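You operate a simulated robot arm through the tools that you are given. There is no shell and no other tool.

You run a simulated robot arm. Do the job below in one go: nothing can be reset, and whatever is moved stays where it is left.

## Task
Move the beads from the blue plate to the grey plate by keys.
Fine: take the comb from seat one, PULL at seat two, MIX at seat five, hang the comb back.

The check looks at the end state, three seconds after you hand in, the way a careful person would. Anything else that was tipped, shoved, dropped, spilled or broken makes it a failure.

## Robot
A 7-joint arm with a two-finger parallel gripper, fixed in place. Base frame: the origin is on the floor under the middle of its stand, x ahead of it, y to its left, z up. Lengths are in m, angles in degrees, forces in N, time in s.
With the tool pointing down near the work surface it reaches from about 0.42 to 0.92 m from the base axis. Its first joint turns from -143.0 to 143.0 degrees. Payload 3 kg.
The TCP is the grasp point between the finger pads, 0.03 m short of the fingertips. In the tool frame z runs along the fingers and y along their closing line. Largest opening 0.094 m; finger width 0.028, thickness 0.01; the body of the gripper, 0.05 by 0.096 m, starts 0.055 m behind the TCP.
Orientation is told as [roll, pitch, yaw] about the base's x, y, z axes, in that order, counted from this pose: with the fingers straight down and closing along the base's y, the tool's x points along the base's -x, its y along +y and its z along -z.

## Interface
- The arm moves only by the tool apply_moves. Its argument "steps" is a list of rows, each a list of 7 numbers: the shift along the base's x, y, z in mm, then the turn, a rotation vector about the base's x, y, z in degrees, then the gripper command, from -1 (fully open) to 1 (shut), values between in proportion. In form: [[x, y, z, wx, wy, wz, hand], ...]. A call has 1 to 20 rows; each row shifts and turns the commanded pose from where the row before left it. A row lasts 0.2 s, in which the tool goes at most 0.05 m and 8.6 degrees; a call with a longer step from one row to the next is refused whole, and so is a gripper value outside its range. A pose out of reach is approached as far as the arm can. The call stops where the force on the tool passes 40 N (or 10 N more than at its start, if that is more) or the arm is blocked; 0.2 s more then pass. Each finger travels about 0.072 m/s and halts on what it meets, pressing with about 29 N; the grip force reading is that of the motor and also rises with nothing between the fingers. The clock runs only during rows and for 0.2 s after the last one: add rows that do not move to give the fingers time. It gives the time, the measured TCP pose, the force on the tool (base axes), the opening and the grip force at its end, in the units of the frame above (readings bear some noise), with the torque about the TCP (base axes, N m) and any sound that the robot's microphone picked up.
- Cameras (640 x 400 px; columns grow to the right, rows downward): "scene" is fixed at [0.0484, -0.6503, 1.6921]; the picture's right is [0.90, -0.43, 0.00], its down [-0.21, -0.45, -0.87] and it looks along [0.37, 0.78, -0.50] (base axes); focal length 310 px, centre (320, 200). "wrist" rides on the gripper at [0.076, 0.014, -0.102] in the tool frame; the picture's right is [-0.18, 0.98, 0.00], its down [-0.75, -0.14, -0.64] and it looks along [-0.63, -0.12, 0.77] (tool axes); focal length 243 px, centre (320, 200). There is no depth. A picture from a camera that has moved, and an enlarged one, comes with that camera's place and axes in the base frame and with its lens.
- snapshot(camera): a new picture of that camera. The clock stands still meanwhile.
- inspect(camera, box): a new picture of the part [left, top, right, bottom] of that camera's present view, enlarged. The clock stands still meanwhile.
- finish_job(): hands the job in; it is judged then, once.

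Places have to be worked out from the pictures, the camera data and where the tool is seen. Open the gripper and draw the arm clear of the work before you hand the job in, unless the task says otherwise.

The tools are called by a JSON object that holds its "api" and its "payload". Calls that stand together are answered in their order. apply_moves: Moves the arm, as the interface text tells. Its arguments: {"type":"object","properties":{"steps":{"type":"array","items":{"type":"array","items":{"type":"number"}}}},"required":["steps"]} The other tools are called the same way: snapshot (camera) takes a picture; inspect (camera, box) takes an enlarged picture of a part of a camera's view; finish_job () hands the job in.

At the start:

```text
time_s: 0.0
tcp_pos: [0.2453, 0.3768, 1.2656]
tcp_rot: [0.0, 0.1, -0.1]
force: [0.4, 0.2, 0.4]
torque: [0.0, 0.01, 0.02]
width: 0.094
gripper_force: 0.0
```

scene: 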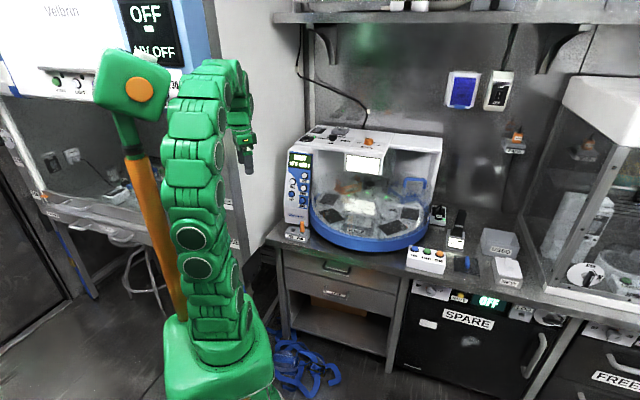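
wrist: 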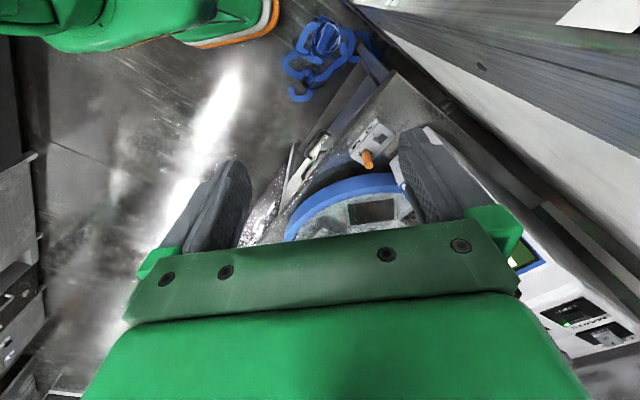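

I begin by looking at the scene more closely to find the machine, its keys and plates.

{"api": "inspect", "payload": {"camera": "scene", "box": [270, 110, 460, 260]}}

{"api": "inspect", "payload": {"camera": "scene", "box": [390, 190, 540, 310]}}

{"api": "inspect", "payload": {"camera": "scene", "box": [270, 120, 350, 250]}}

{"api": "inspect", "payload": {"camera": "scene", "box": [430, 50, 640, 200]}}

{"api": "inspect", "payload": {"camera": "scene", "box": [0, 0, 200, 130]}}

{"api": "inspect", "payload": {"camera": "scene", "box": [500, 180, 640, 400]}}

```text
2.67 times, centred on (365, 185) of scene
camera zoom: at [0.0484, -0.6503, 1.6921], right [0.9, -0.43, 0.0], down [-0.21, -0.45, -0.87], along [0.37, 0.78, -0.5], focal length 826 px, centre (200, 240)
```

zoom: 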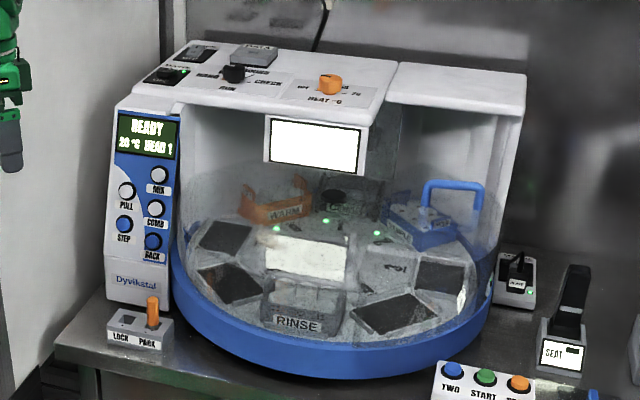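

```text
3.33 times, centred on (465, 250) of scene
camera zoom: at [0.0484, -0.6503, 1.6921], right [0.9, -0.43, 0.0], down [-0.21, -0.45, -0.87], along [0.37, 0.78, -0.5], focal length 1033 px, centre (-163, 33)
```

zoom: 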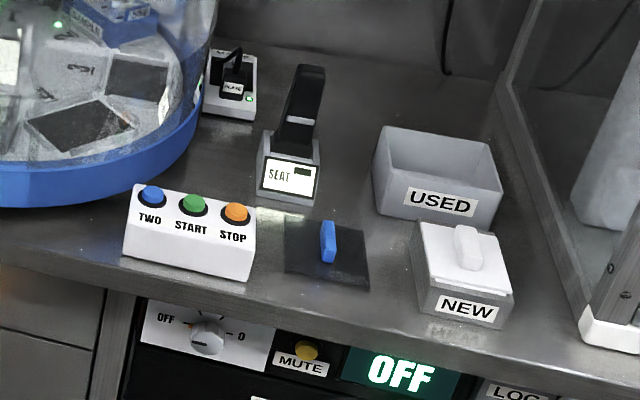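

```text
3.08 times, centred on (310, 185) of scene
camera zoom: at [0.0484, -0.6503, 1.6921], right [0.9, -0.43, 0.0], down [-0.21, -0.45, -0.87], along [0.37, 0.78, -0.5], focal length 953 px, centre (351, 246)
```

zoom: 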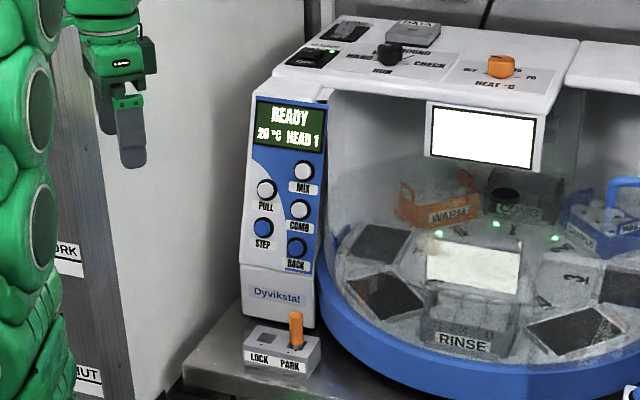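

```text
2.67 times, centred on (535, 125) of scene
camera zoom: at [0.0484, -0.6503, 1.6921], right [0.9, -0.43, 0.0], down [-0.21, -0.45, -0.87], along [0.37, 0.78, -0.5], focal length 826 px, centre (-253, 400)
```

zoom: 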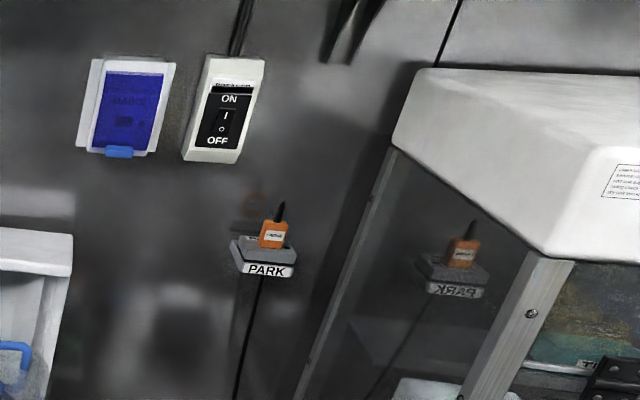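

```text
3.08 times, centred on (100, 65) of scene
camera zoom: at [0.0484, -0.6503, 1.6921], right [0.9, -0.43, 0.0], down [-0.21, -0.45, -0.87], along [0.37, 0.78, -0.5], focal length 953 px, centre (997, 615)
```

zoom: 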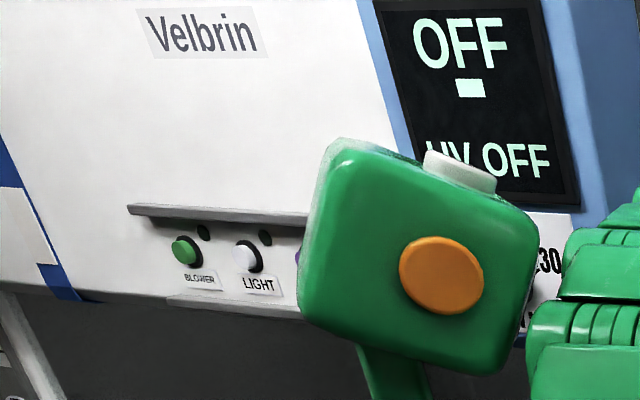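

```text
1.82 times, centred on (570, 290) of scene
camera zoom: at [0.0484, -0.6503, 1.6921], right [0.9, -0.43, 0.0], down [-0.21, -0.45, -0.87], along [0.37, 0.78, -0.5], focal length 563 px, centre (-134, 36)
```

zoom: 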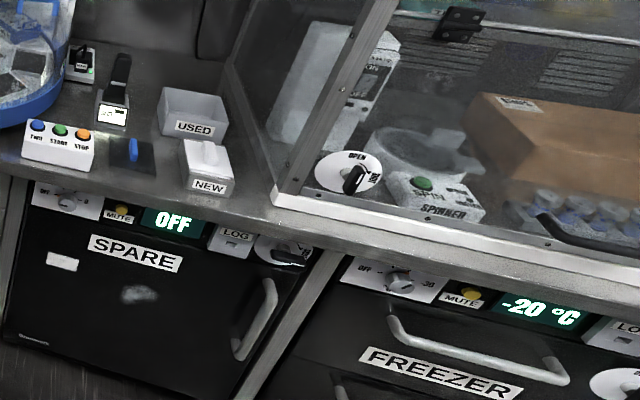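

The machine "Dyvikstal" has keys PULL, MIX, STEP, COMB and BACK, and its screen shows READY, 20 °C, HEAD 1. I turn the tool toward the bench (about 40° yaw) and shift right a little so the wrist camera can view the panel, with nothing nearby at this height.

{"api": "apply_moves", "payload": {"steps": [[9, -20, 0, 0, 0, 8, -1], [9, -20, 0, 0, 0, 8, -1], [9, -20, 0, 0, 0, 8, -1], [9, -20, 0, 0, 0, 8, -1], [9, -20, 0, 0, 0, 8, -1], [0, 0, 0, 0, 0, 0, -1]]}}

```text
time_s: 1.4
tcp_pos: [0.2885, 0.2778, 1.2657]
tcp_rot: [0.0, 0.2, 40.1]
force: [0.2, -0.1, -0.7]
torque: [0.0, -0.03, 0.0]
width: 0.0941
gripper_force: 0.1
```

The move went as commanded. Now I look through the wrist camera at the panel and carousel.

{"api": "snapshot", "payload": {"camera": "wrist"}}

{"api": "snapshot", "payload": {"camera": "scene"}}

```text
taken
camera wrist: at [0.2215, 0.2384, 1.3686], right [-0.49, 0.87, 0.0], down [0.67, 0.38, 0.64], along [0.56, 0.32, -0.77], focal length 243 px, centre (320, 200)
```

wrist: 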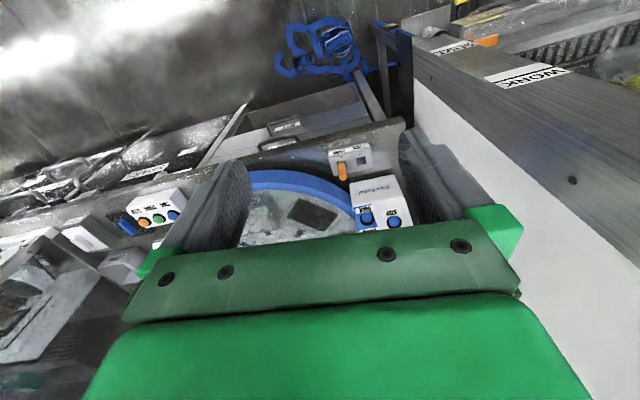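

```text
taken
```

scene: 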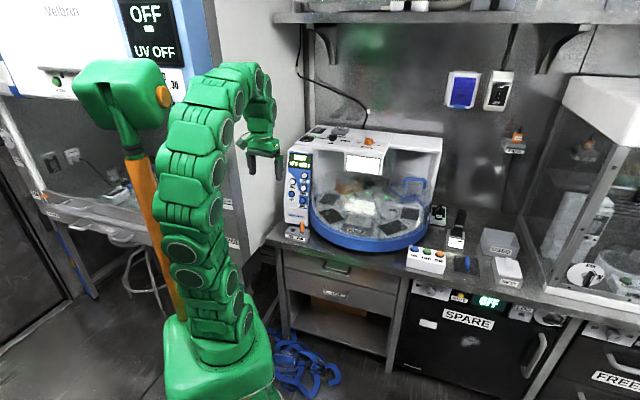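

The gripper body hides the top of the panel, so I tilt the tool forward by 45° in place, which should bring the panel into the free half of the wrist view.

{"api": "apply_moves", "payload": {"steps": [[0, 0, 0, 4.82, -5.745, 0, -1], [0, 0, 0, 4.82, -5.745, 0, -1], [0, 0, 0, 4.82, -5.745, 0, -1], [0, 0, 0, 4.82, -5.745, 0, -1], [0, 0, 0, 4.82, -5.745, 0, -1], [0, 0, 0, 4.82, -5.745, 0, -1], [0, 0, 0, 0, 0, 0, -1]]}}

{"api": "snapshot", "payload": {"camera": "wrist"}}

```text
time_s: 3.0
tcp_pos: [0.2899, 0.2776, 1.2657]
tcp_rot: [0.0, -45.0, 39.9]
force: [0.0, -0.5, -0.1]
torque: [0.02, -0.02, 0.02]
width: 0.0938
gripper_force: 0.0
```

```text
taken
camera wrist: at [0.1841, 0.2067, 1.2841], right [-0.53, 0.84, 0.13], down [0.15, -0.06, 0.99], along [0.83, 0.54, -0.1], focal length 243 px, centre (320, 200)
```

wrist: 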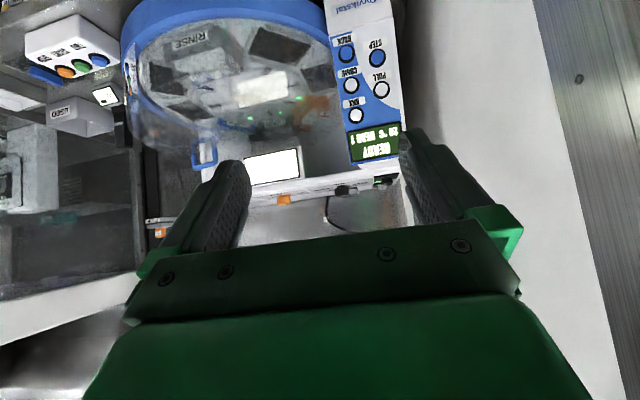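

Good view: the panel, keys, carousel and top knobs are visible (upside down). I enlarge the parts.

{"api": "inspect", "payload": {"camera": "wrist", "box": [310, 0, 430, 200]}}

{"api": "inspect", "payload": {"camera": "wrist", "box": [110, 0, 350, 150]}}

{"api": "inspect", "payload": {"camera": "wrist", "box": [0, 0, 140, 140]}}

{"api": "inspect", "payload": {"camera": "wrist", "box": [230, 110, 430, 240]}}

{"api": "inspect", "payload": {"camera": "scene", "box": [285, 145, 325, 230]}}

{"api": "inspect", "payload": {"camera": "scene", "box": [310, 160, 440, 250]}}

{"api": "inspect", "payload": {"camera": "scene", "box": [290, 120, 390, 180]}}

```text
2.00 times, centred on (370, 100) of wrist
camera zoom: at [0.1841, 0.2067, 1.2841], right [-0.53, 0.84, 0.13], down [0.15, -0.06, 0.99], along [0.83, 0.54, -0.1], focal length 485 px, centre (220, 400)
```

zoom: 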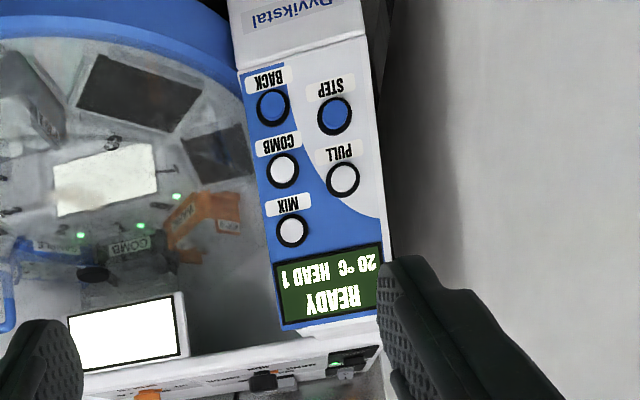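

```text
2.67 times, centred on (230, 75) of wrist
camera zoom: at [0.1841, 0.2067, 1.2841], right [-0.53, 0.84, 0.13], down [0.15, -0.06, 0.99], along [0.83, 0.54, -0.1], focal length 647 px, centre (560, 533)
```

zoom: 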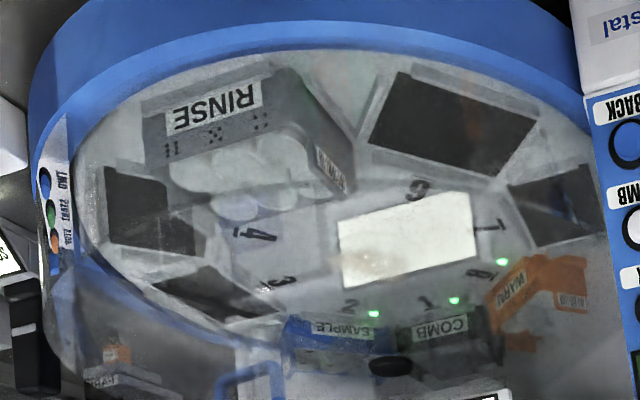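

```text
2.86 times, centred on (70, 70) of wrist
camera zoom: at [0.1841, 0.2067, 1.2841], right [-0.53, 0.84, 0.13], down [0.15, -0.06, 0.99], along [0.83, 0.54, -0.1], focal length 693 px, centre (1034, 571)
```

zoom: 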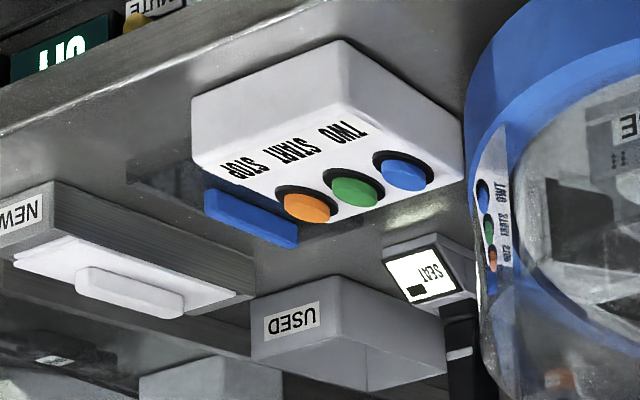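

```text
3.08 times, centred on (330, 175) of wrist
camera zoom: at [0.1841, 0.2067, 1.2841], right [-0.53, 0.84, 0.13], down [0.15, -0.06, 0.99], along [0.83, 0.54, -0.1], focal length 746 px, centre (289, 277)
```

zoom: 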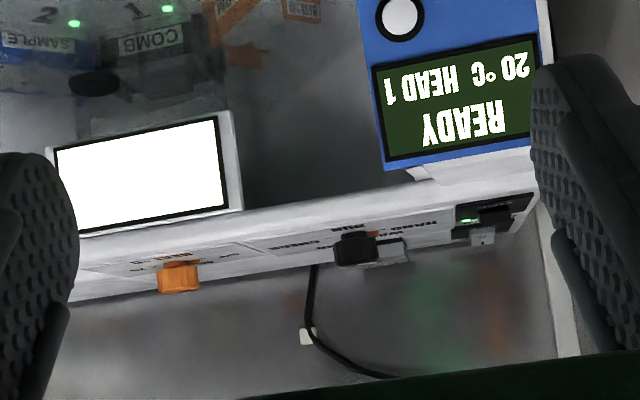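

```text
4.71 times, centred on (305, 188) of scene
camera zoom: at [0.0484, -0.6503, 1.6921], right [0.9, -0.43, 0.0], down [-0.21, -0.45, -0.87], along [0.37, 0.78, -0.5], focal length 1458 px, centre (391, 259)
```

zoom: 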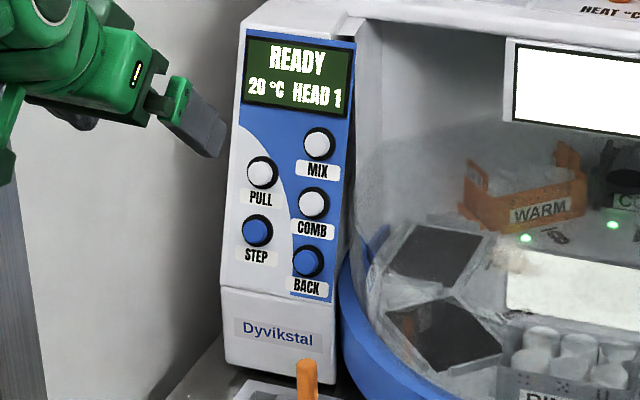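

```text
4.44 times, centred on (375, 205) of scene
camera zoom: at [0.0484, -0.6503, 1.6921], right [0.9, -0.43, 0.0], down [-0.21, -0.45, -0.87], along [0.37, 0.78, -0.5], focal length 1377 px, centre (76, 178)
```

zoom: 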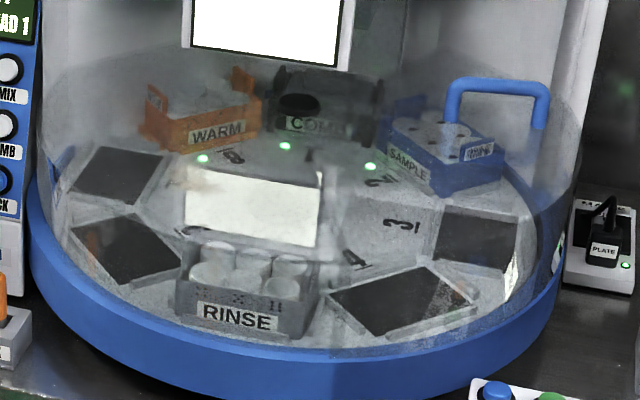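

```text
6.40 times, centred on (340, 150) of scene
camera zoom: at [0.0484, -0.6503, 1.6921], right [0.9, -0.43, 0.0], down [-0.21, -0.45, -0.87], along [0.37, 0.78, -0.5], focal length 1983 px, centre (192, 520)
```

zoom: 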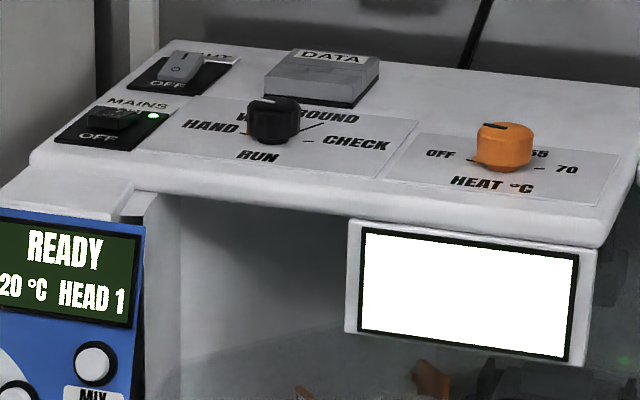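

Seats read 1 COMB, 2 SAMPLE (blue), 5 RINSE (grey), 8 WARM. Before pressing anything I check the selector knob, the white display, the lock box and the SEAT display more closely.

{"api": "inspect", "payload": {"camera": "scene", "box": [320, 130, 360, 155]}}

{"api": "inspect", "payload": {"camera": "scene", "box": [340, 145, 390, 176]}}

{"api": "inspect", "payload": {"camera": "scene", "box": [280, 215, 320, 245]}}

{"api": "inspect", "payload": {"camera": "scene", "box": [440, 205, 480, 255]}}

{"api": "inspect", "payload": {"camera": "scene", "box": [335, 165, 425, 220]}}

{"api": "inspect", "payload": {"camera": "scene", "box": [430, 195, 450, 230]}}

```text
16.00 times, centred on (340, 142) of scene
camera zoom: at [0.0484, -0.6503, 1.6921], right [0.9, -0.43, 0.0], down [-0.21, -0.45, -0.87], along [0.37, 0.78, -0.5], focal length 4957 px, centre (0, 1120)
```

zoom: 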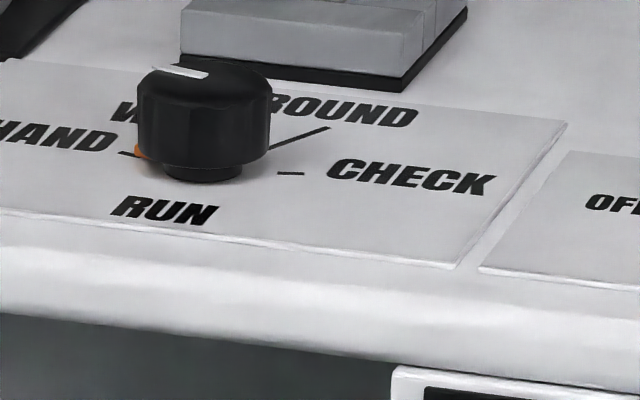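

```text
12.80 times, centred on (365, 160) of scene
camera zoom: at [0.0484, -0.6503, 1.6921], right [0.9, -0.43, 0.0], down [-0.21, -0.45, -0.87], along [0.37, 0.78, -0.5], focal length 3966 px, centre (-256, 706)
```

zoom: 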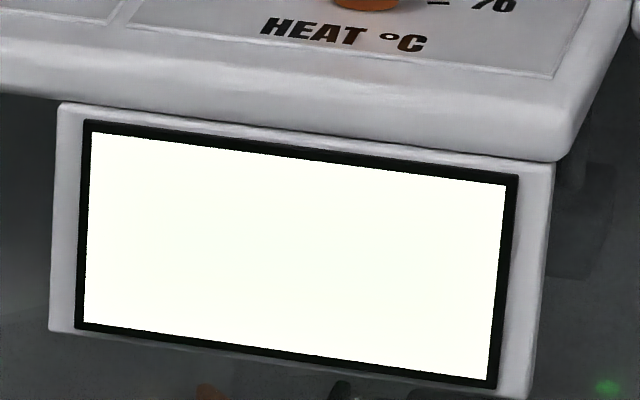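

```text
13.33 times, centred on (300, 230) of scene
camera zoom: at [0.0484, -0.6503, 1.6921], right [0.9, -0.43, 0.0], down [-0.21, -0.45, -0.87], along [0.37, 0.78, -0.5], focal length 4131 px, centre (587, -200)
```

zoom: 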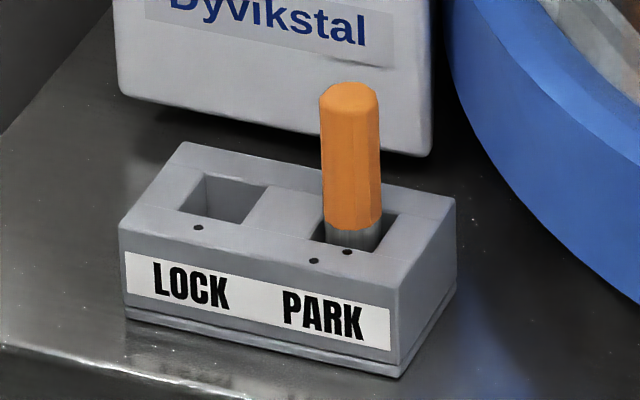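

```text
8.00 times, centred on (460, 230) of scene
camera zoom: at [0.0484, -0.6503, 1.6921], right [0.9, -0.43, 0.0], down [-0.21, -0.45, -0.87], along [0.37, 0.78, -0.5], focal length 2478 px, centre (-800, -40)
```

zoom: 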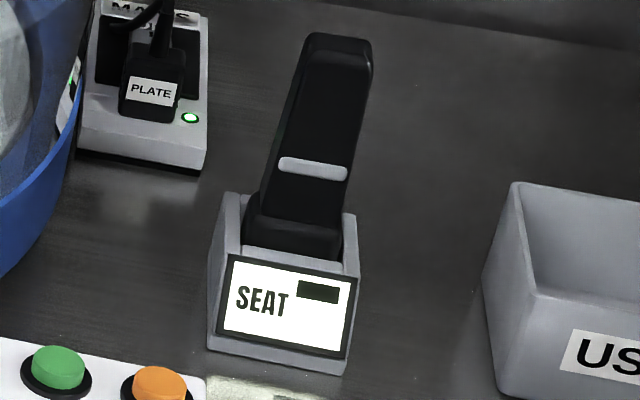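

```text
7.11 times, centred on (380, 192) of scene
camera zoom: at [0.0484, -0.6503, 1.6921], right [0.9, -0.43, 0.0], down [-0.21, -0.45, -0.87], along [0.37, 0.78, -0.5], focal length 2203 px, centre (-107, 253)
```

zoom: 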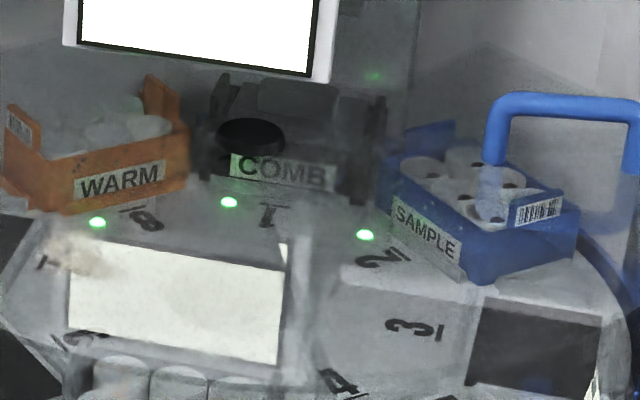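

```text
11.43 times, centred on (440, 212) of scene
camera zoom: at [0.0484, -0.6503, 1.6921], right [0.9, -0.43, 0.0], down [-0.21, -0.45, -0.87], along [0.37, 0.78, -0.5], focal length 3541 px, centre (-1051, 57)
```

zoom: 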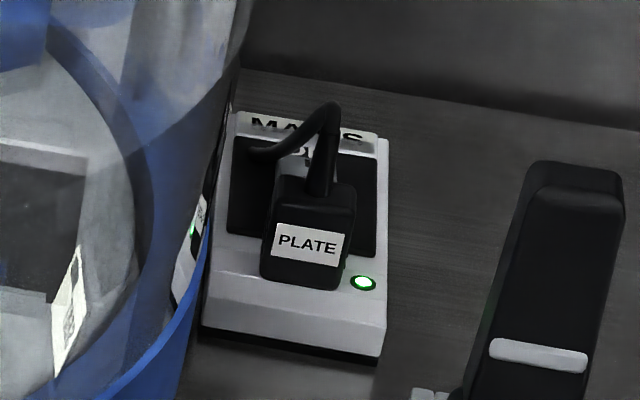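

Triangulating both cameras puts the keys at about COMB (0.528, 0.543, 1.013), MIX (0.542, 0.556, 1.069), BACK (0.515, 0.529, 0.957), STEP (0.480, 0.576, 0.977) and PULL (0.492, 0.587, 1.035), on a panel leaning back about 19°. Before pressing any key I raise the tool in free space to see from above whether the selector stands on HAND.

{"api": "apply_moves", "payload": {"steps": [[18, 20, 31, 0, 0, 1, -1], [18, 20, 31, 0, 0, 1, -1], [18, 20, 31, 0, 0, 1, -1], [18, 20, 31, 0, 0, 1, -1], [18, 20, 31, 0, 0, 1, -1], [18, 20, 31, 0, 0, 0, -1], [0, 0, 0, 0, 0, 0, -1]]}}

{"api": "snapshot", "payload": {"camera": "wrist"}}

```text
time_s: 4.6
tcp_pos: [0.3984, 0.3977, 1.4504]
tcp_rot: [0.0, -44.9, 45.0]
force: [0.4, -0.8, 0.0]
torque: [0.01, -0.02, 0.01]
width: 0.0941
gripper_force: 0.2
```

```text
taken
camera wrist: at [0.2988, 0.3181, 1.4702], right [-0.6, 0.79, 0.13], down [0.16, -0.04, 0.99], along [0.78, 0.62, -0.1], focal length 243 px, centre (320, 200)
```

wrist: 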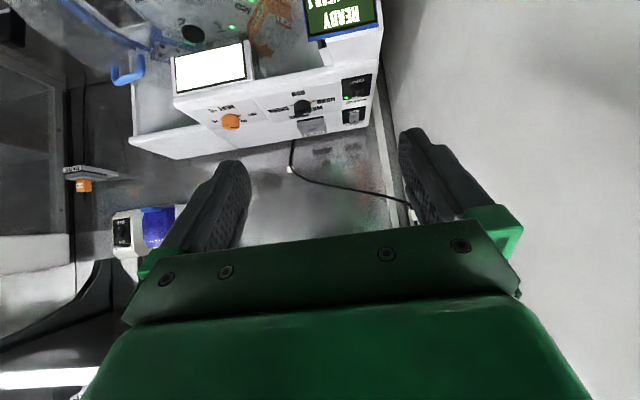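

The machine's top is now visible from above; I enlarge the selector, the heat knob, the switches and the white display.

{"api": "inspect", "payload": {"camera": "wrist", "box": [260, 70, 380, 145]}}

{"api": "inspect", "payload": {"camera": "wrist", "box": [160, 30, 270, 140]}}

{"api": "inspect", "payload": {"camera": "wrist", "box": [60, 0, 320, 100]}}

{"api": "inspect", "payload": {"camera": "wrist", "box": [280, 85, 345, 140]}}

```text
5.33 times, centred on (320, 108) of wrist
camera zoom: at [0.2988, 0.3181, 1.4702], right [-0.6, 0.79, 0.13], down [0.16, -0.04, 0.99], along [0.78, 0.62, -0.1], focal length 1294 px, centre (320, 693)
```

zoom: 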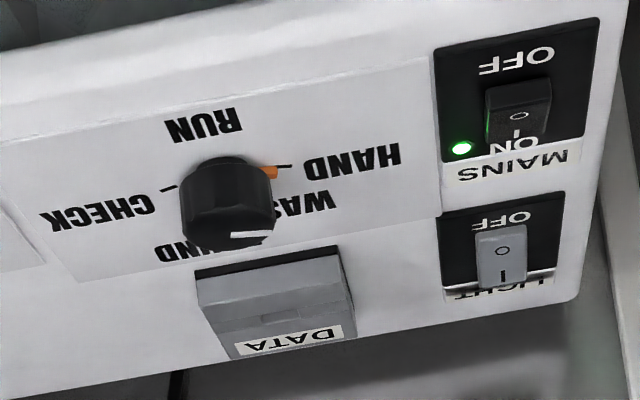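

```text
3.64 times, centred on (215, 85) of wrist
camera zoom: at [0.2988, 0.3181, 1.4702], right [-0.6, 0.79, 0.13], down [0.16, -0.04, 0.99], along [0.78, 0.62, -0.1], focal length 882 px, centre (702, 618)
```

zoom: 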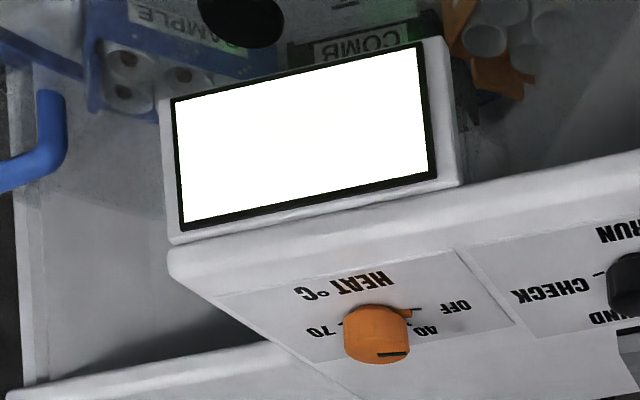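

```text
2.46 times, centred on (190, 50) of wrist
camera zoom: at [0.2988, 0.3181, 1.4702], right [-0.6, 0.79, 0.13], down [0.16, -0.04, 0.99], along [0.78, 0.62, -0.1], focal length 597 px, centre (640, 569)
```

zoom: 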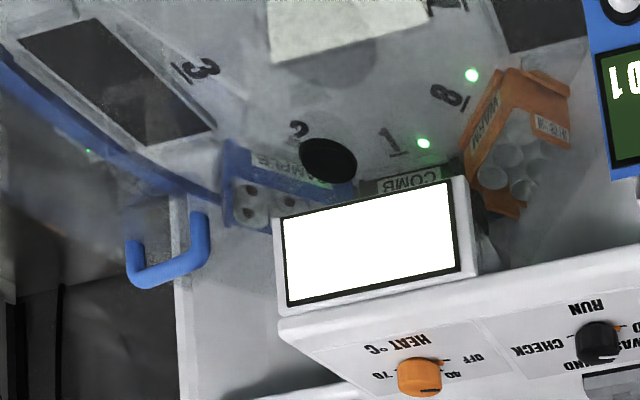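

```text
7.27 times, centred on (312, 112) of wrist
camera zoom: at [0.2988, 0.3181, 1.4702], right [-0.6, 0.79, 0.13], down [0.16, -0.04, 0.99], along [0.78, 0.62, -0.1], focal length 1764 px, centre (374, 836)
```

zoom: 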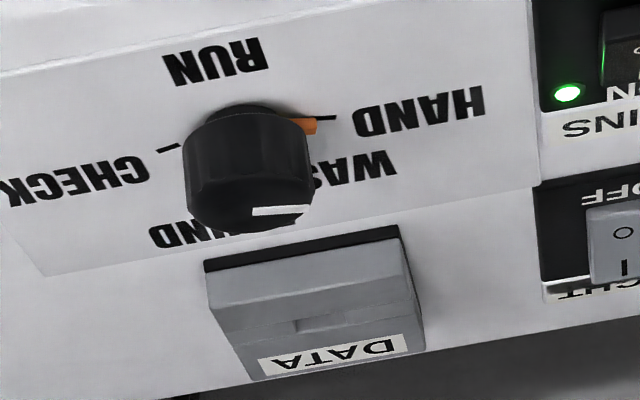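

The selector's orange pointer is on HAND, heat is OFF, mains ON, so the keys are live. I close the fingers and bring the tool down in front of the panel toward a standoff before COMB, tilting to 19° below horizontal so that it faces the keys; first half of the way.

{"api": "apply_moves", "payload": {"steps": [[5, 6, -41, 1.84, -1.84, 0, 1], [5, 6, -41, 1.84, -1.84, 0, 1], [5, 6, -41, 1.84, -1.84, 0, 1], [5, 6, -41, 1.84, -1.84, 0, 1], [5, 6, -41, 1.84, -1.84, 0, 1], [5, 6, -41, 1.84, -1.84, 0, 1], [0, 0, 0, 0, 0, 0, 1]]}}

{"api": "snapshot", "payload": {"camera": "scene"}}

```text
time_s: 6.2
tcp_pos: [0.4277, 0.4335, 1.2065]
tcp_rot: [0.0, -60.6, 45.1]
force: [-0.2, 0.7, 0.3]
torque: [-0.03, 0.0, -0.01]
width: 0.0
gripper_force: 28.9
```

```text
taken
```

scene: 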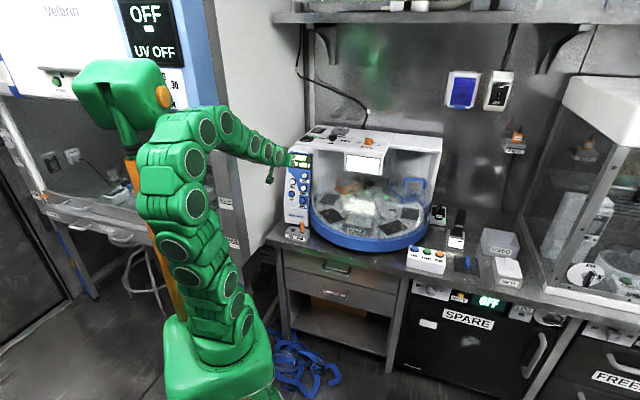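

The arm is clear of everything, fingers shut. I continue to the standoff 40 mm off the COMB key.

{"api": "apply_moves", "payload": {"steps": [[10.7, 12.5, -34.1, 1.47, -1.47, 0, 1], [10.7, 12.5, -34.1, 1.47, -1.47, 0, 1], [10.7, 12.5, -34.1, 1.47, -1.47, 0, 1], [10.7, 12.5, -34.1, 1.47, -1.47, 0, 1], [10.5, 12.5, -34.1, 1.47, -1.47, 0, 1], [0, 0, 0, 0, 0, 0, 1]]}}

{"api": "snapshot", "payload": {"camera": "scene"}}

{"api": "inspect", "payload": {"camera": "scene", "box": [250, 140, 350, 245]}}

{"api": "snapshot", "payload": {"camera": "wrist"}}

```text
time_s: 7.6
tcp_pos: [0.4818, 0.4972, 1.0363]
tcp_rot: [0.1, -71.0, 44.9]
force: [0.3, 0.2, 0.2]
torque: [0.01, -0.01, -0.03]
width: 0.0001
gripper_force: 29.1
```

```text
taken
```

scene: 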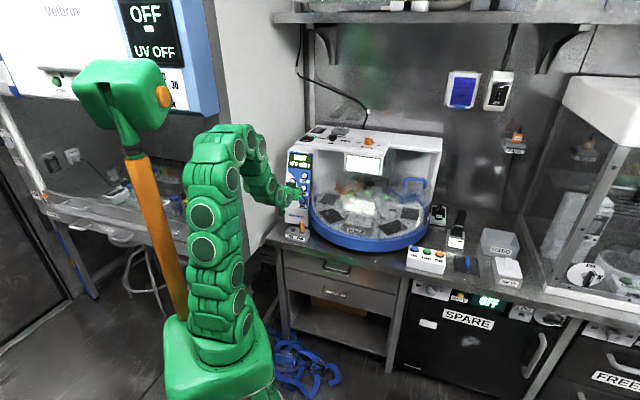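

```text
3.81 times, centred on (300, 192) of scene
camera zoom: at [0.0484, -0.6503, 1.6921], right [0.9, -0.43, 0.0], down [-0.21, -0.45, -0.87], along [0.37, 0.78, -0.5], focal length 1180 px, centre (396, 229)
```

zoom: 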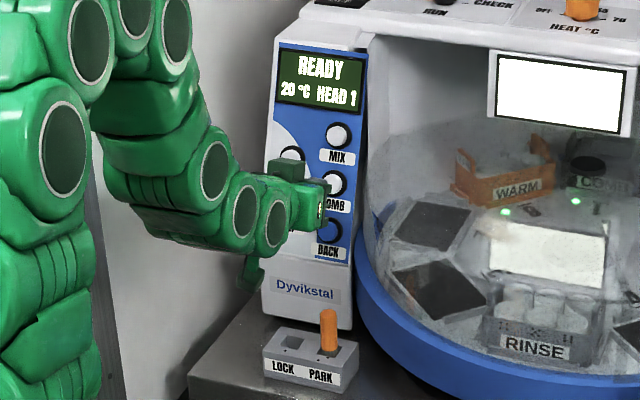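

```text
taken
camera wrist: at [0.3847, 0.4197, 0.9977], right [-0.65, 0.74, 0.17], down [-0.16, -0.36, 0.92], along [0.74, 0.57, 0.35], focal length 243 px, centre (320, 200)
```

wrist: 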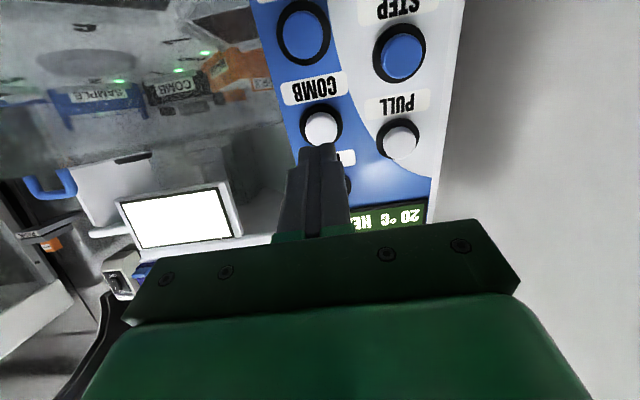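

The wrist view shows the fingertips lined up with the COMB key (key at column 321, near the tool axis). I advance along the tool axis: 36 mm, then small 2 mm steps, watching force and sound.

{"api": "apply_moves", "payload": {"steps": [[8, 8, -3.9, 0, 0, 0, 1], [8, 8, -3.9, 0, 0, 0, 1], [8, 8, -3.9, 0, 0, 0, 1], [1.34, 1.34, -0.65, 0, 0, 0, 1], [1.34, 1.34, -0.65, 0, 0, 0, 1]]}}

{"api": "inspect", "payload": {"camera": "scene", "box": [250, 140, 350, 245]}}

{"api": "snapshot", "payload": {"camera": "wrist"}}

```text
time_s: 8.8
tcp_pos: [0.5078, 0.523, 1.0228]
tcp_rot: [-0.1, -71.0, 45.0]
force: [-1.4, -1.3, 1.8]
torque: [0.04, -0.01, 0.01]
width: 0.0001
gripper_force: 29.1
```

```text
3.81 times, centred on (300, 192) of scene
camera zoom: at [0.0484, -0.6503, 1.6921], right [0.9, -0.43, 0.0], down [-0.21, -0.45, -0.87], along [0.37, 0.78, -0.5], focal length 1180 px, centre (396, 229)
```

zoom: 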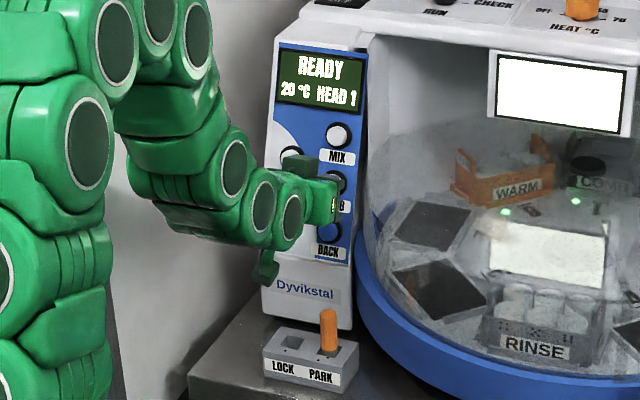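

```text
taken
camera wrist: at [0.4114, 0.4465, 0.9841], right [-0.65, 0.74, 0.17], down [-0.16, -0.36, 0.92], along [0.74, 0.57, 0.35], focal length 243 px, centre (320, 200)
```

wrist: 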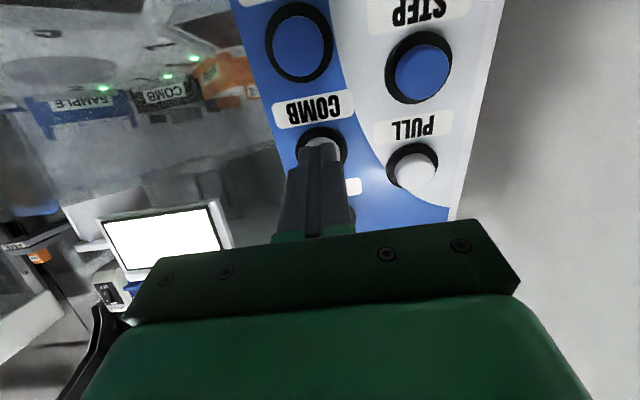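

Light contact (about 2.5 N); the tip sits on COMB. I press in by small steps.

{"api": "apply_moves", "payload": {"steps": [[1.34, 1.34, -0.65, 0, 0, 0, 1], [1.34, 1.34, -0.65, 0, 0, 0, 1]]}}

{"api": "inspect", "payload": {"camera": "scene", "box": [280, 140, 330, 180]}}

```text
time_s: 9.4
tcp_pos: [0.51, 0.5256, 1.022]
tcp_rot: [0.0, -71.0, 45.0]
force: [-7.4, -6.5, 5.3]
torque: [0.06, -0.01, 0.05]
width: 0.0002
gripper_force: 29.3
heard: click
```

```text
10.00 times, centred on (305, 160) of scene
camera zoom: at [0.0484, -0.6503, 1.6921], right [0.9, -0.43, 0.0], down [-0.21, -0.45, -0.87], along [0.37, 0.78, -0.5], focal length 3098 px, centre (470, 600)
```

zoom: 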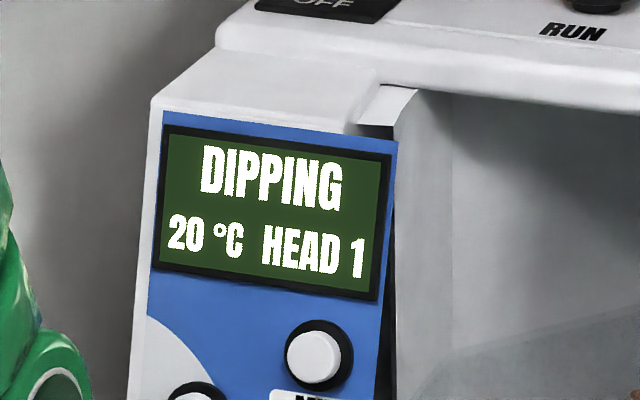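

The key clicked and the screen reads DIPPING, HEAD 1. I back off 30 mm and wait for it to finish.

{"api": "apply_moves", "payload": {"steps": [[-6.7, -6.7, 3.25, 0, 0, 0, 1], [-6.7, -6.7, 3.25, 0, 0, 0, 1], [-6.7, -6.7, 3.25, 0, 0, 0, 1], [0, 0, 0, 0, 0, 0, 1], [0, 0, 0, 0, 0, 0, 1], [0, 0, 0, 0, 0, 0, 1], [0, 0, 0, 0, 0, 0, 1], [0, 0, 0, 0, 0, 0, 1], [0, 0, 0, 0, 0, 0, 1], [0, 0, 0, 0, 0, 0, 1], [0, 0, 0, 0, 0, 0, 1], [0, 0, 0, 0, 0, 0, 1]]}}

{"api": "inspect", "payload": {"camera": "scene", "box": [280, 140, 330, 180]}}

{"api": "inspect", "payload": {"camera": "scene", "box": [310, 145, 440, 250]}}

```text
time_s: 12.0
tcp_pos: [0.491, 0.5047, 1.0299]
tcp_rot: [0.1, -70.9, 44.9]
force: [-1.1, -0.6, -0.1]
torque: [0.02, -0.04, 0.02]
width: 0.0001
gripper_force: 28.3
```

```text
10.00 times, centred on (305, 160) of scene
camera zoom: at [0.0484, -0.6503, 1.6921], right [0.9, -0.43, 0.0], down [-0.21, -0.45, -0.87], along [0.37, 0.78, -0.5], focal length 3098 px, centre (470, 600)
```

zoom: 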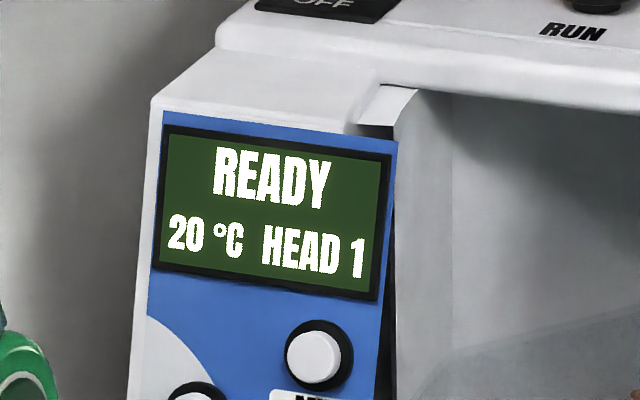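

```text
3.81 times, centred on (375, 198) of scene
camera zoom: at [0.0484, -0.6503, 1.6921], right [0.9, -0.43, 0.0], down [-0.21, -0.45, -0.87], along [0.37, 0.78, -0.5], focal length 1180 px, centre (110, 210)
```

zoom: 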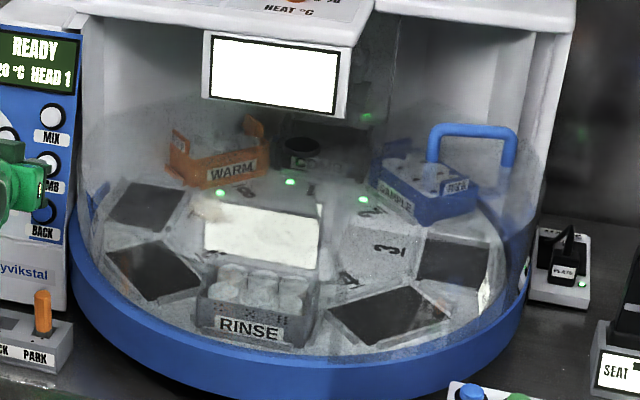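

READY again at HEAD 1. I check whether the comb left its rack at seat one.

{"api": "inspect", "payload": {"camera": "scene", "box": [335, 165, 425, 220]}}

{"api": "inspect", "payload": {"camera": "wrist", "box": [0, 0, 300, 190]}}

```text
7.11 times, centred on (380, 192) of scene
camera zoom: at [0.0484, -0.6503, 1.6921], right [0.9, -0.43, 0.0], down [-0.21, -0.45, -0.87], along [0.37, 0.78, -0.5], focal length 2203 px, centre (-107, 253)
```

zoom: 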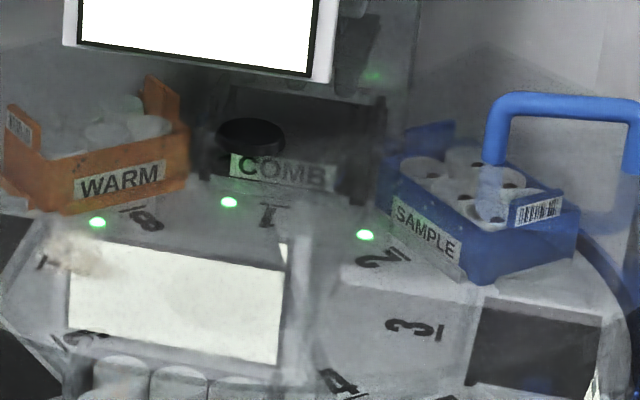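

```text
2.11 times, centred on (150, 95) of wrist
camera zoom: at [0.3948, 0.4284, 0.9916], right [-0.65, 0.74, 0.17], down [-0.15, -0.35, 0.92], along [0.74, 0.57, 0.35], focal length 511 px, centre (678, 421)
```

zoom: 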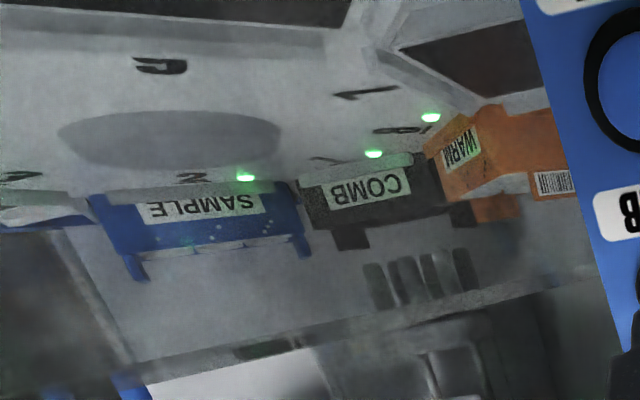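

The comb is gone from its rack and hangs on the head. Now I go to the STEP key: shift left and down to a 30 mm standoff, with 5° more yaw to keep away from the left wall.

{"api": "apply_moves", "payload": {"steps": [[-15.8, 9.2, -11.2, 0, 0, 1.67, 1], [-15.8, 9.2, -11.2, 0, 0, 1.67, 1], [-15.8, 9.2, -11.2, 0, 0, 1.66, 1], [0, 0, 0, 0, 0, 0, 1]]}}

{"api": "snapshot", "payload": {"camera": "wrist"}}

{"api": "inspect", "payload": {"camera": "scene", "box": [240, 140, 340, 245]}}

```text
time_s: 13.0
tcp_pos: [0.4426, 0.5339, 0.9977]
tcp_rot: [0.0, -70.9, 50.1]
force: [-1.2, -0.1, 0.3]
torque: [-0.01, -0.01, -0.02]
width: 0.0
gripper_force: 29.1
```

```text
taken
camera wrist: at [0.3541, 0.4479, 0.9589], right [-0.71, 0.68, 0.17], down [-0.12, -0.37, 0.92], along [0.69, 0.64, 0.35], focal length 243 px, centre (320, 200)
```

wrist: 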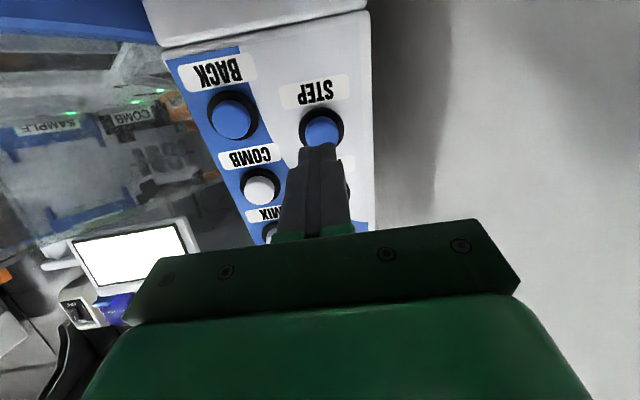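

```text
3.81 times, centred on (290, 192) of scene
camera zoom: at [0.0484, -0.6503, 1.6921], right [0.9, -0.43, 0.0], down [-0.21, -0.45, -0.87], along [0.37, 0.78, -0.5], focal length 1180 px, centre (434, 229)
```

zoom: 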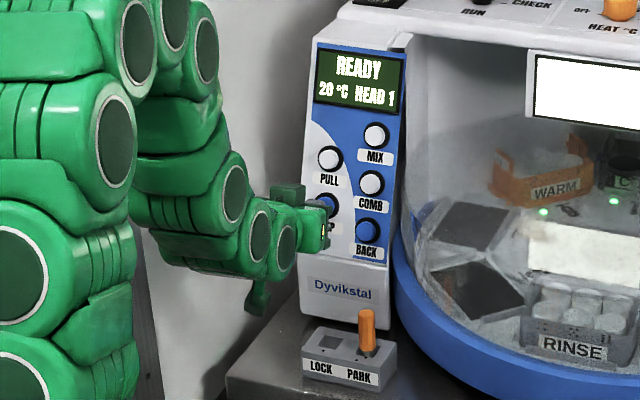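

The tip faces the STEP key (cap at column 322), slightly high, so I lower 2 mm on the way and press: 28 mm in, then 2 mm steps.

{"api": "apply_moves", "payload": {"steps": [[5.67, 6.76, -5.0, 0, 0, 0, 1], [5.67, 6.76, -3.04, 0, 0, 0, 1], [5.67, 6.76, -3.04, 0, 0, 0, 1], [1.22, 1.45, -0.65, 0, 0, 0, 1], [1.22, 1.45, -0.65, 0, 0, 0, 1]]}}

{"api": "inspect", "payload": {"camera": "scene", "box": [280, 140, 330, 180]}}

```text
time_s: 14.2
tcp_pos: [0.4625, 0.5556, 0.9864]
tcp_rot: [0.0, -70.9, 50.0]
force: [-3.1, -6.6, 0.6]
torque: [-0.02, 0.01, -0.09]
width: 0.0
gripper_force: 28.8
heard: click
```

```text
10.00 times, centred on (305, 160) of scene
camera zoom: at [0.0484, -0.6503, 1.6921], right [0.9, -0.43, 0.0], down [-0.21, -0.45, -0.87], along [0.37, 0.78, -0.5], focal length 3098 px, centre (470, 600)
```

zoom: 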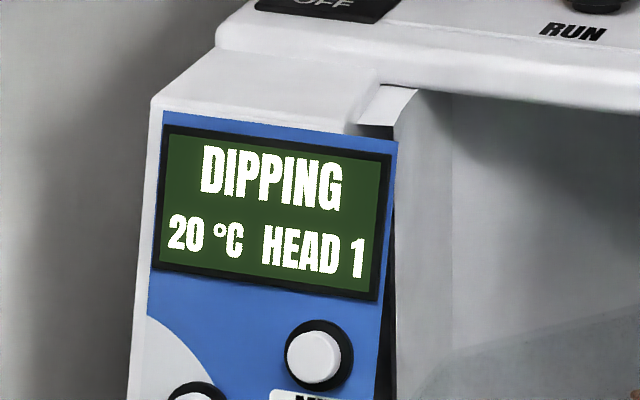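

STEP clicked and the screen shows DIPPING (busy). I back off 30 mm and wait to read the new head position.

{"api": "apply_moves", "payload": {"steps": [[-6.1, -7.2, 3.25, 0, 0, 0, 1], [-6.1, -7.2, 3.25, 0, 0, 0, 1], [-6.1, -7.2, 3.25, 0, 0, 0, 1], [0, 0, 0, 0, 0, 0, 1]]}}

{"api": "inspect", "payload": {"camera": "scene", "box": [280, 140, 440, 240]}}

```text
time_s: 15.2
tcp_pos: [0.4423, 0.5343, 0.9943]
tcp_rot: [-0.1, -71.0, 50.0]
force: [0.3, -0.1, 0.3]
torque: [-0.01, 0.0, -0.02]
width: 0.0
gripper_force: 29.1
```

```text
4.00 times, centred on (360, 190) of scene
camera zoom: at [0.0484, -0.6503, 1.6921], right [0.9, -0.43, 0.0], down [-0.21, -0.45, -0.87], along [0.37, 0.78, -0.5], focal length 1239 px, centre (160, 240)
```

zoom: 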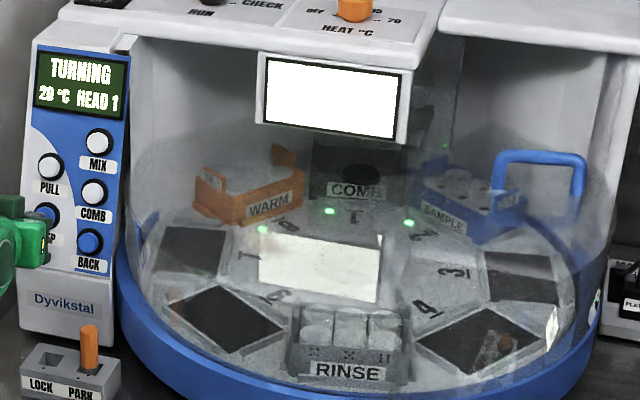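

It shows TURNING. I wait until it settles.

{"api": "apply_moves", "payload": {"steps": [[0, 0, 0, 0, 0, 0, 1], [0, 0, 0, 0, 0, 0, 1], [0, 0, 0, 0, 0, 0, 1], [0, 0, 0, 0, 0, 0, 1], [0, 0, 0, 0, 0, 0, 1], [0, 0, 0, 0, 0, 0, 1], [0, 0, 0, 0, 0, 0, 1], [0, 0, 0, 0, 0, 0, 1]]}}

{"api": "inspect", "payload": {"camera": "scene", "box": [280, 140, 440, 240]}}

```text
time_s: 17.0
tcp_pos: [0.4437, 0.533, 0.9951]
tcp_rot: [0.0, -70.9, 50.0]
force: [-0.1, -0.2, 0.3]
torque: [-0.02, -0.02, 0.0]
width: 0.0002
gripper_force: 28.4
```

```text
4.00 times, centred on (360, 190) of scene
camera zoom: at [0.0484, -0.6503, 1.6921], right [0.9, -0.43, 0.0], down [-0.21, -0.45, -0.87], along [0.37, 0.78, -0.5], focal length 1239 px, centre (160, 240)
```

zoom: 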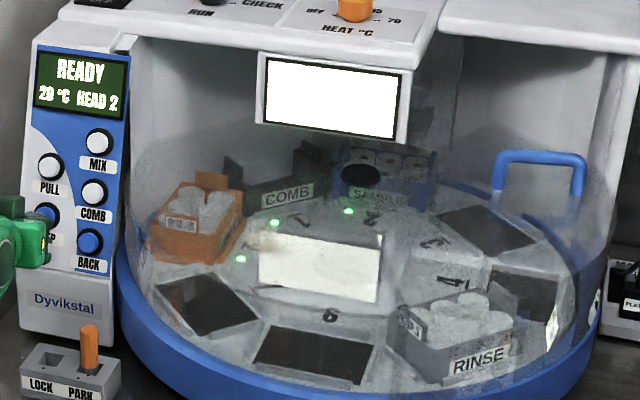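

READY at HEAD 2, and the blue SAMPLE plate stands under the head. I move up to the PULL key standoff.

{"api": "apply_moves", "payload": {"steps": [[6, 5.4, 29.2, 0, 0, 0, 1], [6, 5.4, 29.2, 0, 0, 0, 1], [0, 0, 0, 0, 0, 0, 1]]}}

{"api": "snapshot", "payload": {"camera": "wrist"}}

```text
time_s: 17.8
tcp_pos: [0.455, 0.5455, 1.0533]
tcp_rot: [0.1, -70.9, 50.0]
force: [0.8, 0.3, -0.2]
torque: [0.01, 0.03, 0.02]
width: 0.0
gripper_force: 29.2
```

```text
taken
camera wrist: at [0.3676, 0.4604, 1.0145], right [-0.71, 0.68, 0.17], down [-0.12, -0.37, 0.92], along [0.69, 0.64, 0.35], focal length 243 px, centre (320, 200)
```

wrist: 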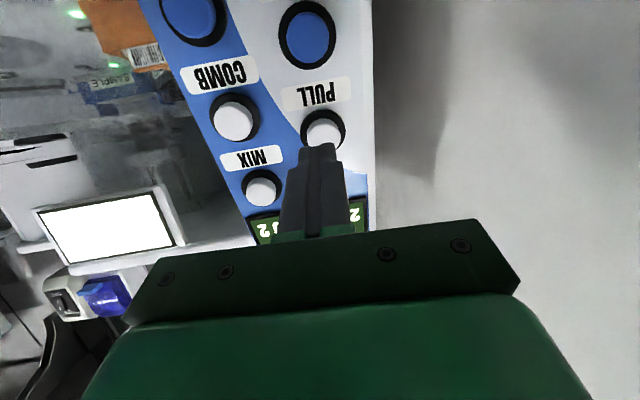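

The fingertips are lined up with PULL. I press along the tool axis as before.

{"api": "apply_moves", "payload": {"steps": [[5.67, 6.76, -3.04, 0, 0, 0, 1], [5.67, 6.76, -3.04, 0, 0, 0, 1], [5.67, 6.76, -3.04, 0, 0, 0, 1], [1.22, 1.45, -0.65, 0, 0, 0, 1], [1.22, 1.45, -0.65, 0, 0, 0, 1]]}}

{"api": "inspect", "payload": {"camera": "scene", "box": [280, 140, 330, 180]}}

```text
time_s: 19.0
tcp_pos: [0.477, 0.5688, 1.0431]
tcp_rot: [0.0, -70.9, 50.0]
force: [-4.0, -2.2, -0.7]
torque: [-0.04, 0.0, 0.04]
width: 0.0
gripper_force: 29.1
heard: click
```

```text
10.00 times, centred on (305, 160) of scene
camera zoom: at [0.0484, -0.6503, 1.6921], right [0.9, -0.43, 0.0], down [-0.21, -0.45, -0.87], along [0.37, 0.78, -0.5], focal length 3098 px, centre (470, 600)
```

zoom: 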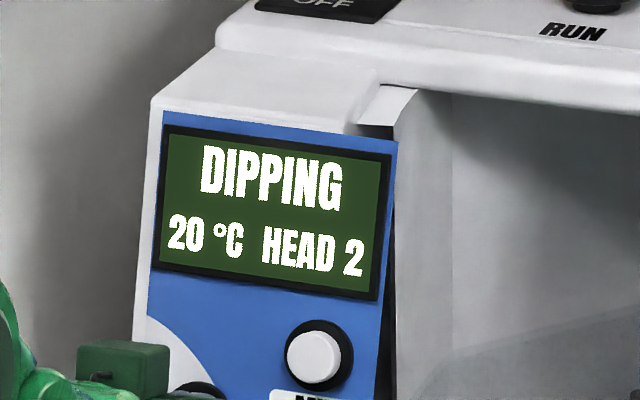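

PULL clicked: DIPPING at HEAD 2. I back off 30 mm and wait for it to end.

{"api": "apply_moves", "payload": {"steps": [[-6.1, -7.2, 3.25, 0, 0, 0, 1], [-6.1, -7.2, 3.25, 0, 0, 0, 1], [-6.1, -7.2, 3.25, 0, 0, 0, 1], [0, 0, 0, 0, 0, 0, 1], [0, 0, 0, 0, 0, 0, 1], [0, 0, 0, 0, 0, 0, 1], [0, 0, 0, 0, 0, 0, 1], [0, 0, 0, 0, 0, 0, 1], [0, 0, 0, 0, 0, 0, 1], [0, 0, 0, 0, 0, 0, 1]]}}

{"api": "inspect", "payload": {"camera": "scene", "box": [280, 140, 440, 240]}}

```text
time_s: 21.2
tcp_pos: [0.4585, 0.5461, 1.0514]
tcp_rot: [0.0, -71.0, 50.0]
force: [-0.4, 0.1, -0.6]
torque: [-0.04, 0.0, 0.02]
width: 0.0001
gripper_force: 29.4
```

```text
4.00 times, centred on (360, 190) of scene
camera zoom: at [0.0484, -0.6503, 1.6921], right [0.9, -0.43, 0.0], down [-0.21, -0.45, -0.87], along [0.37, 0.78, -0.5], focal length 1239 px, centre (160, 240)
```

zoom: 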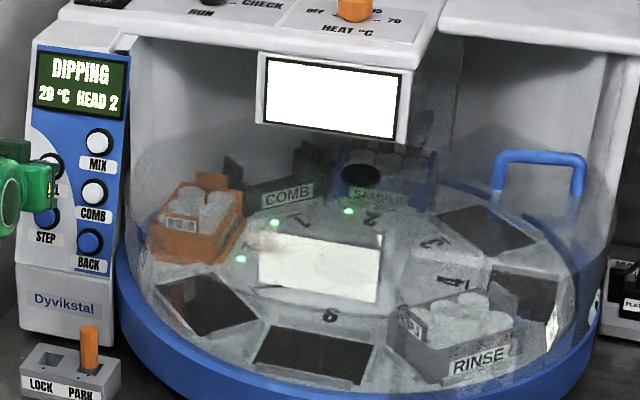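

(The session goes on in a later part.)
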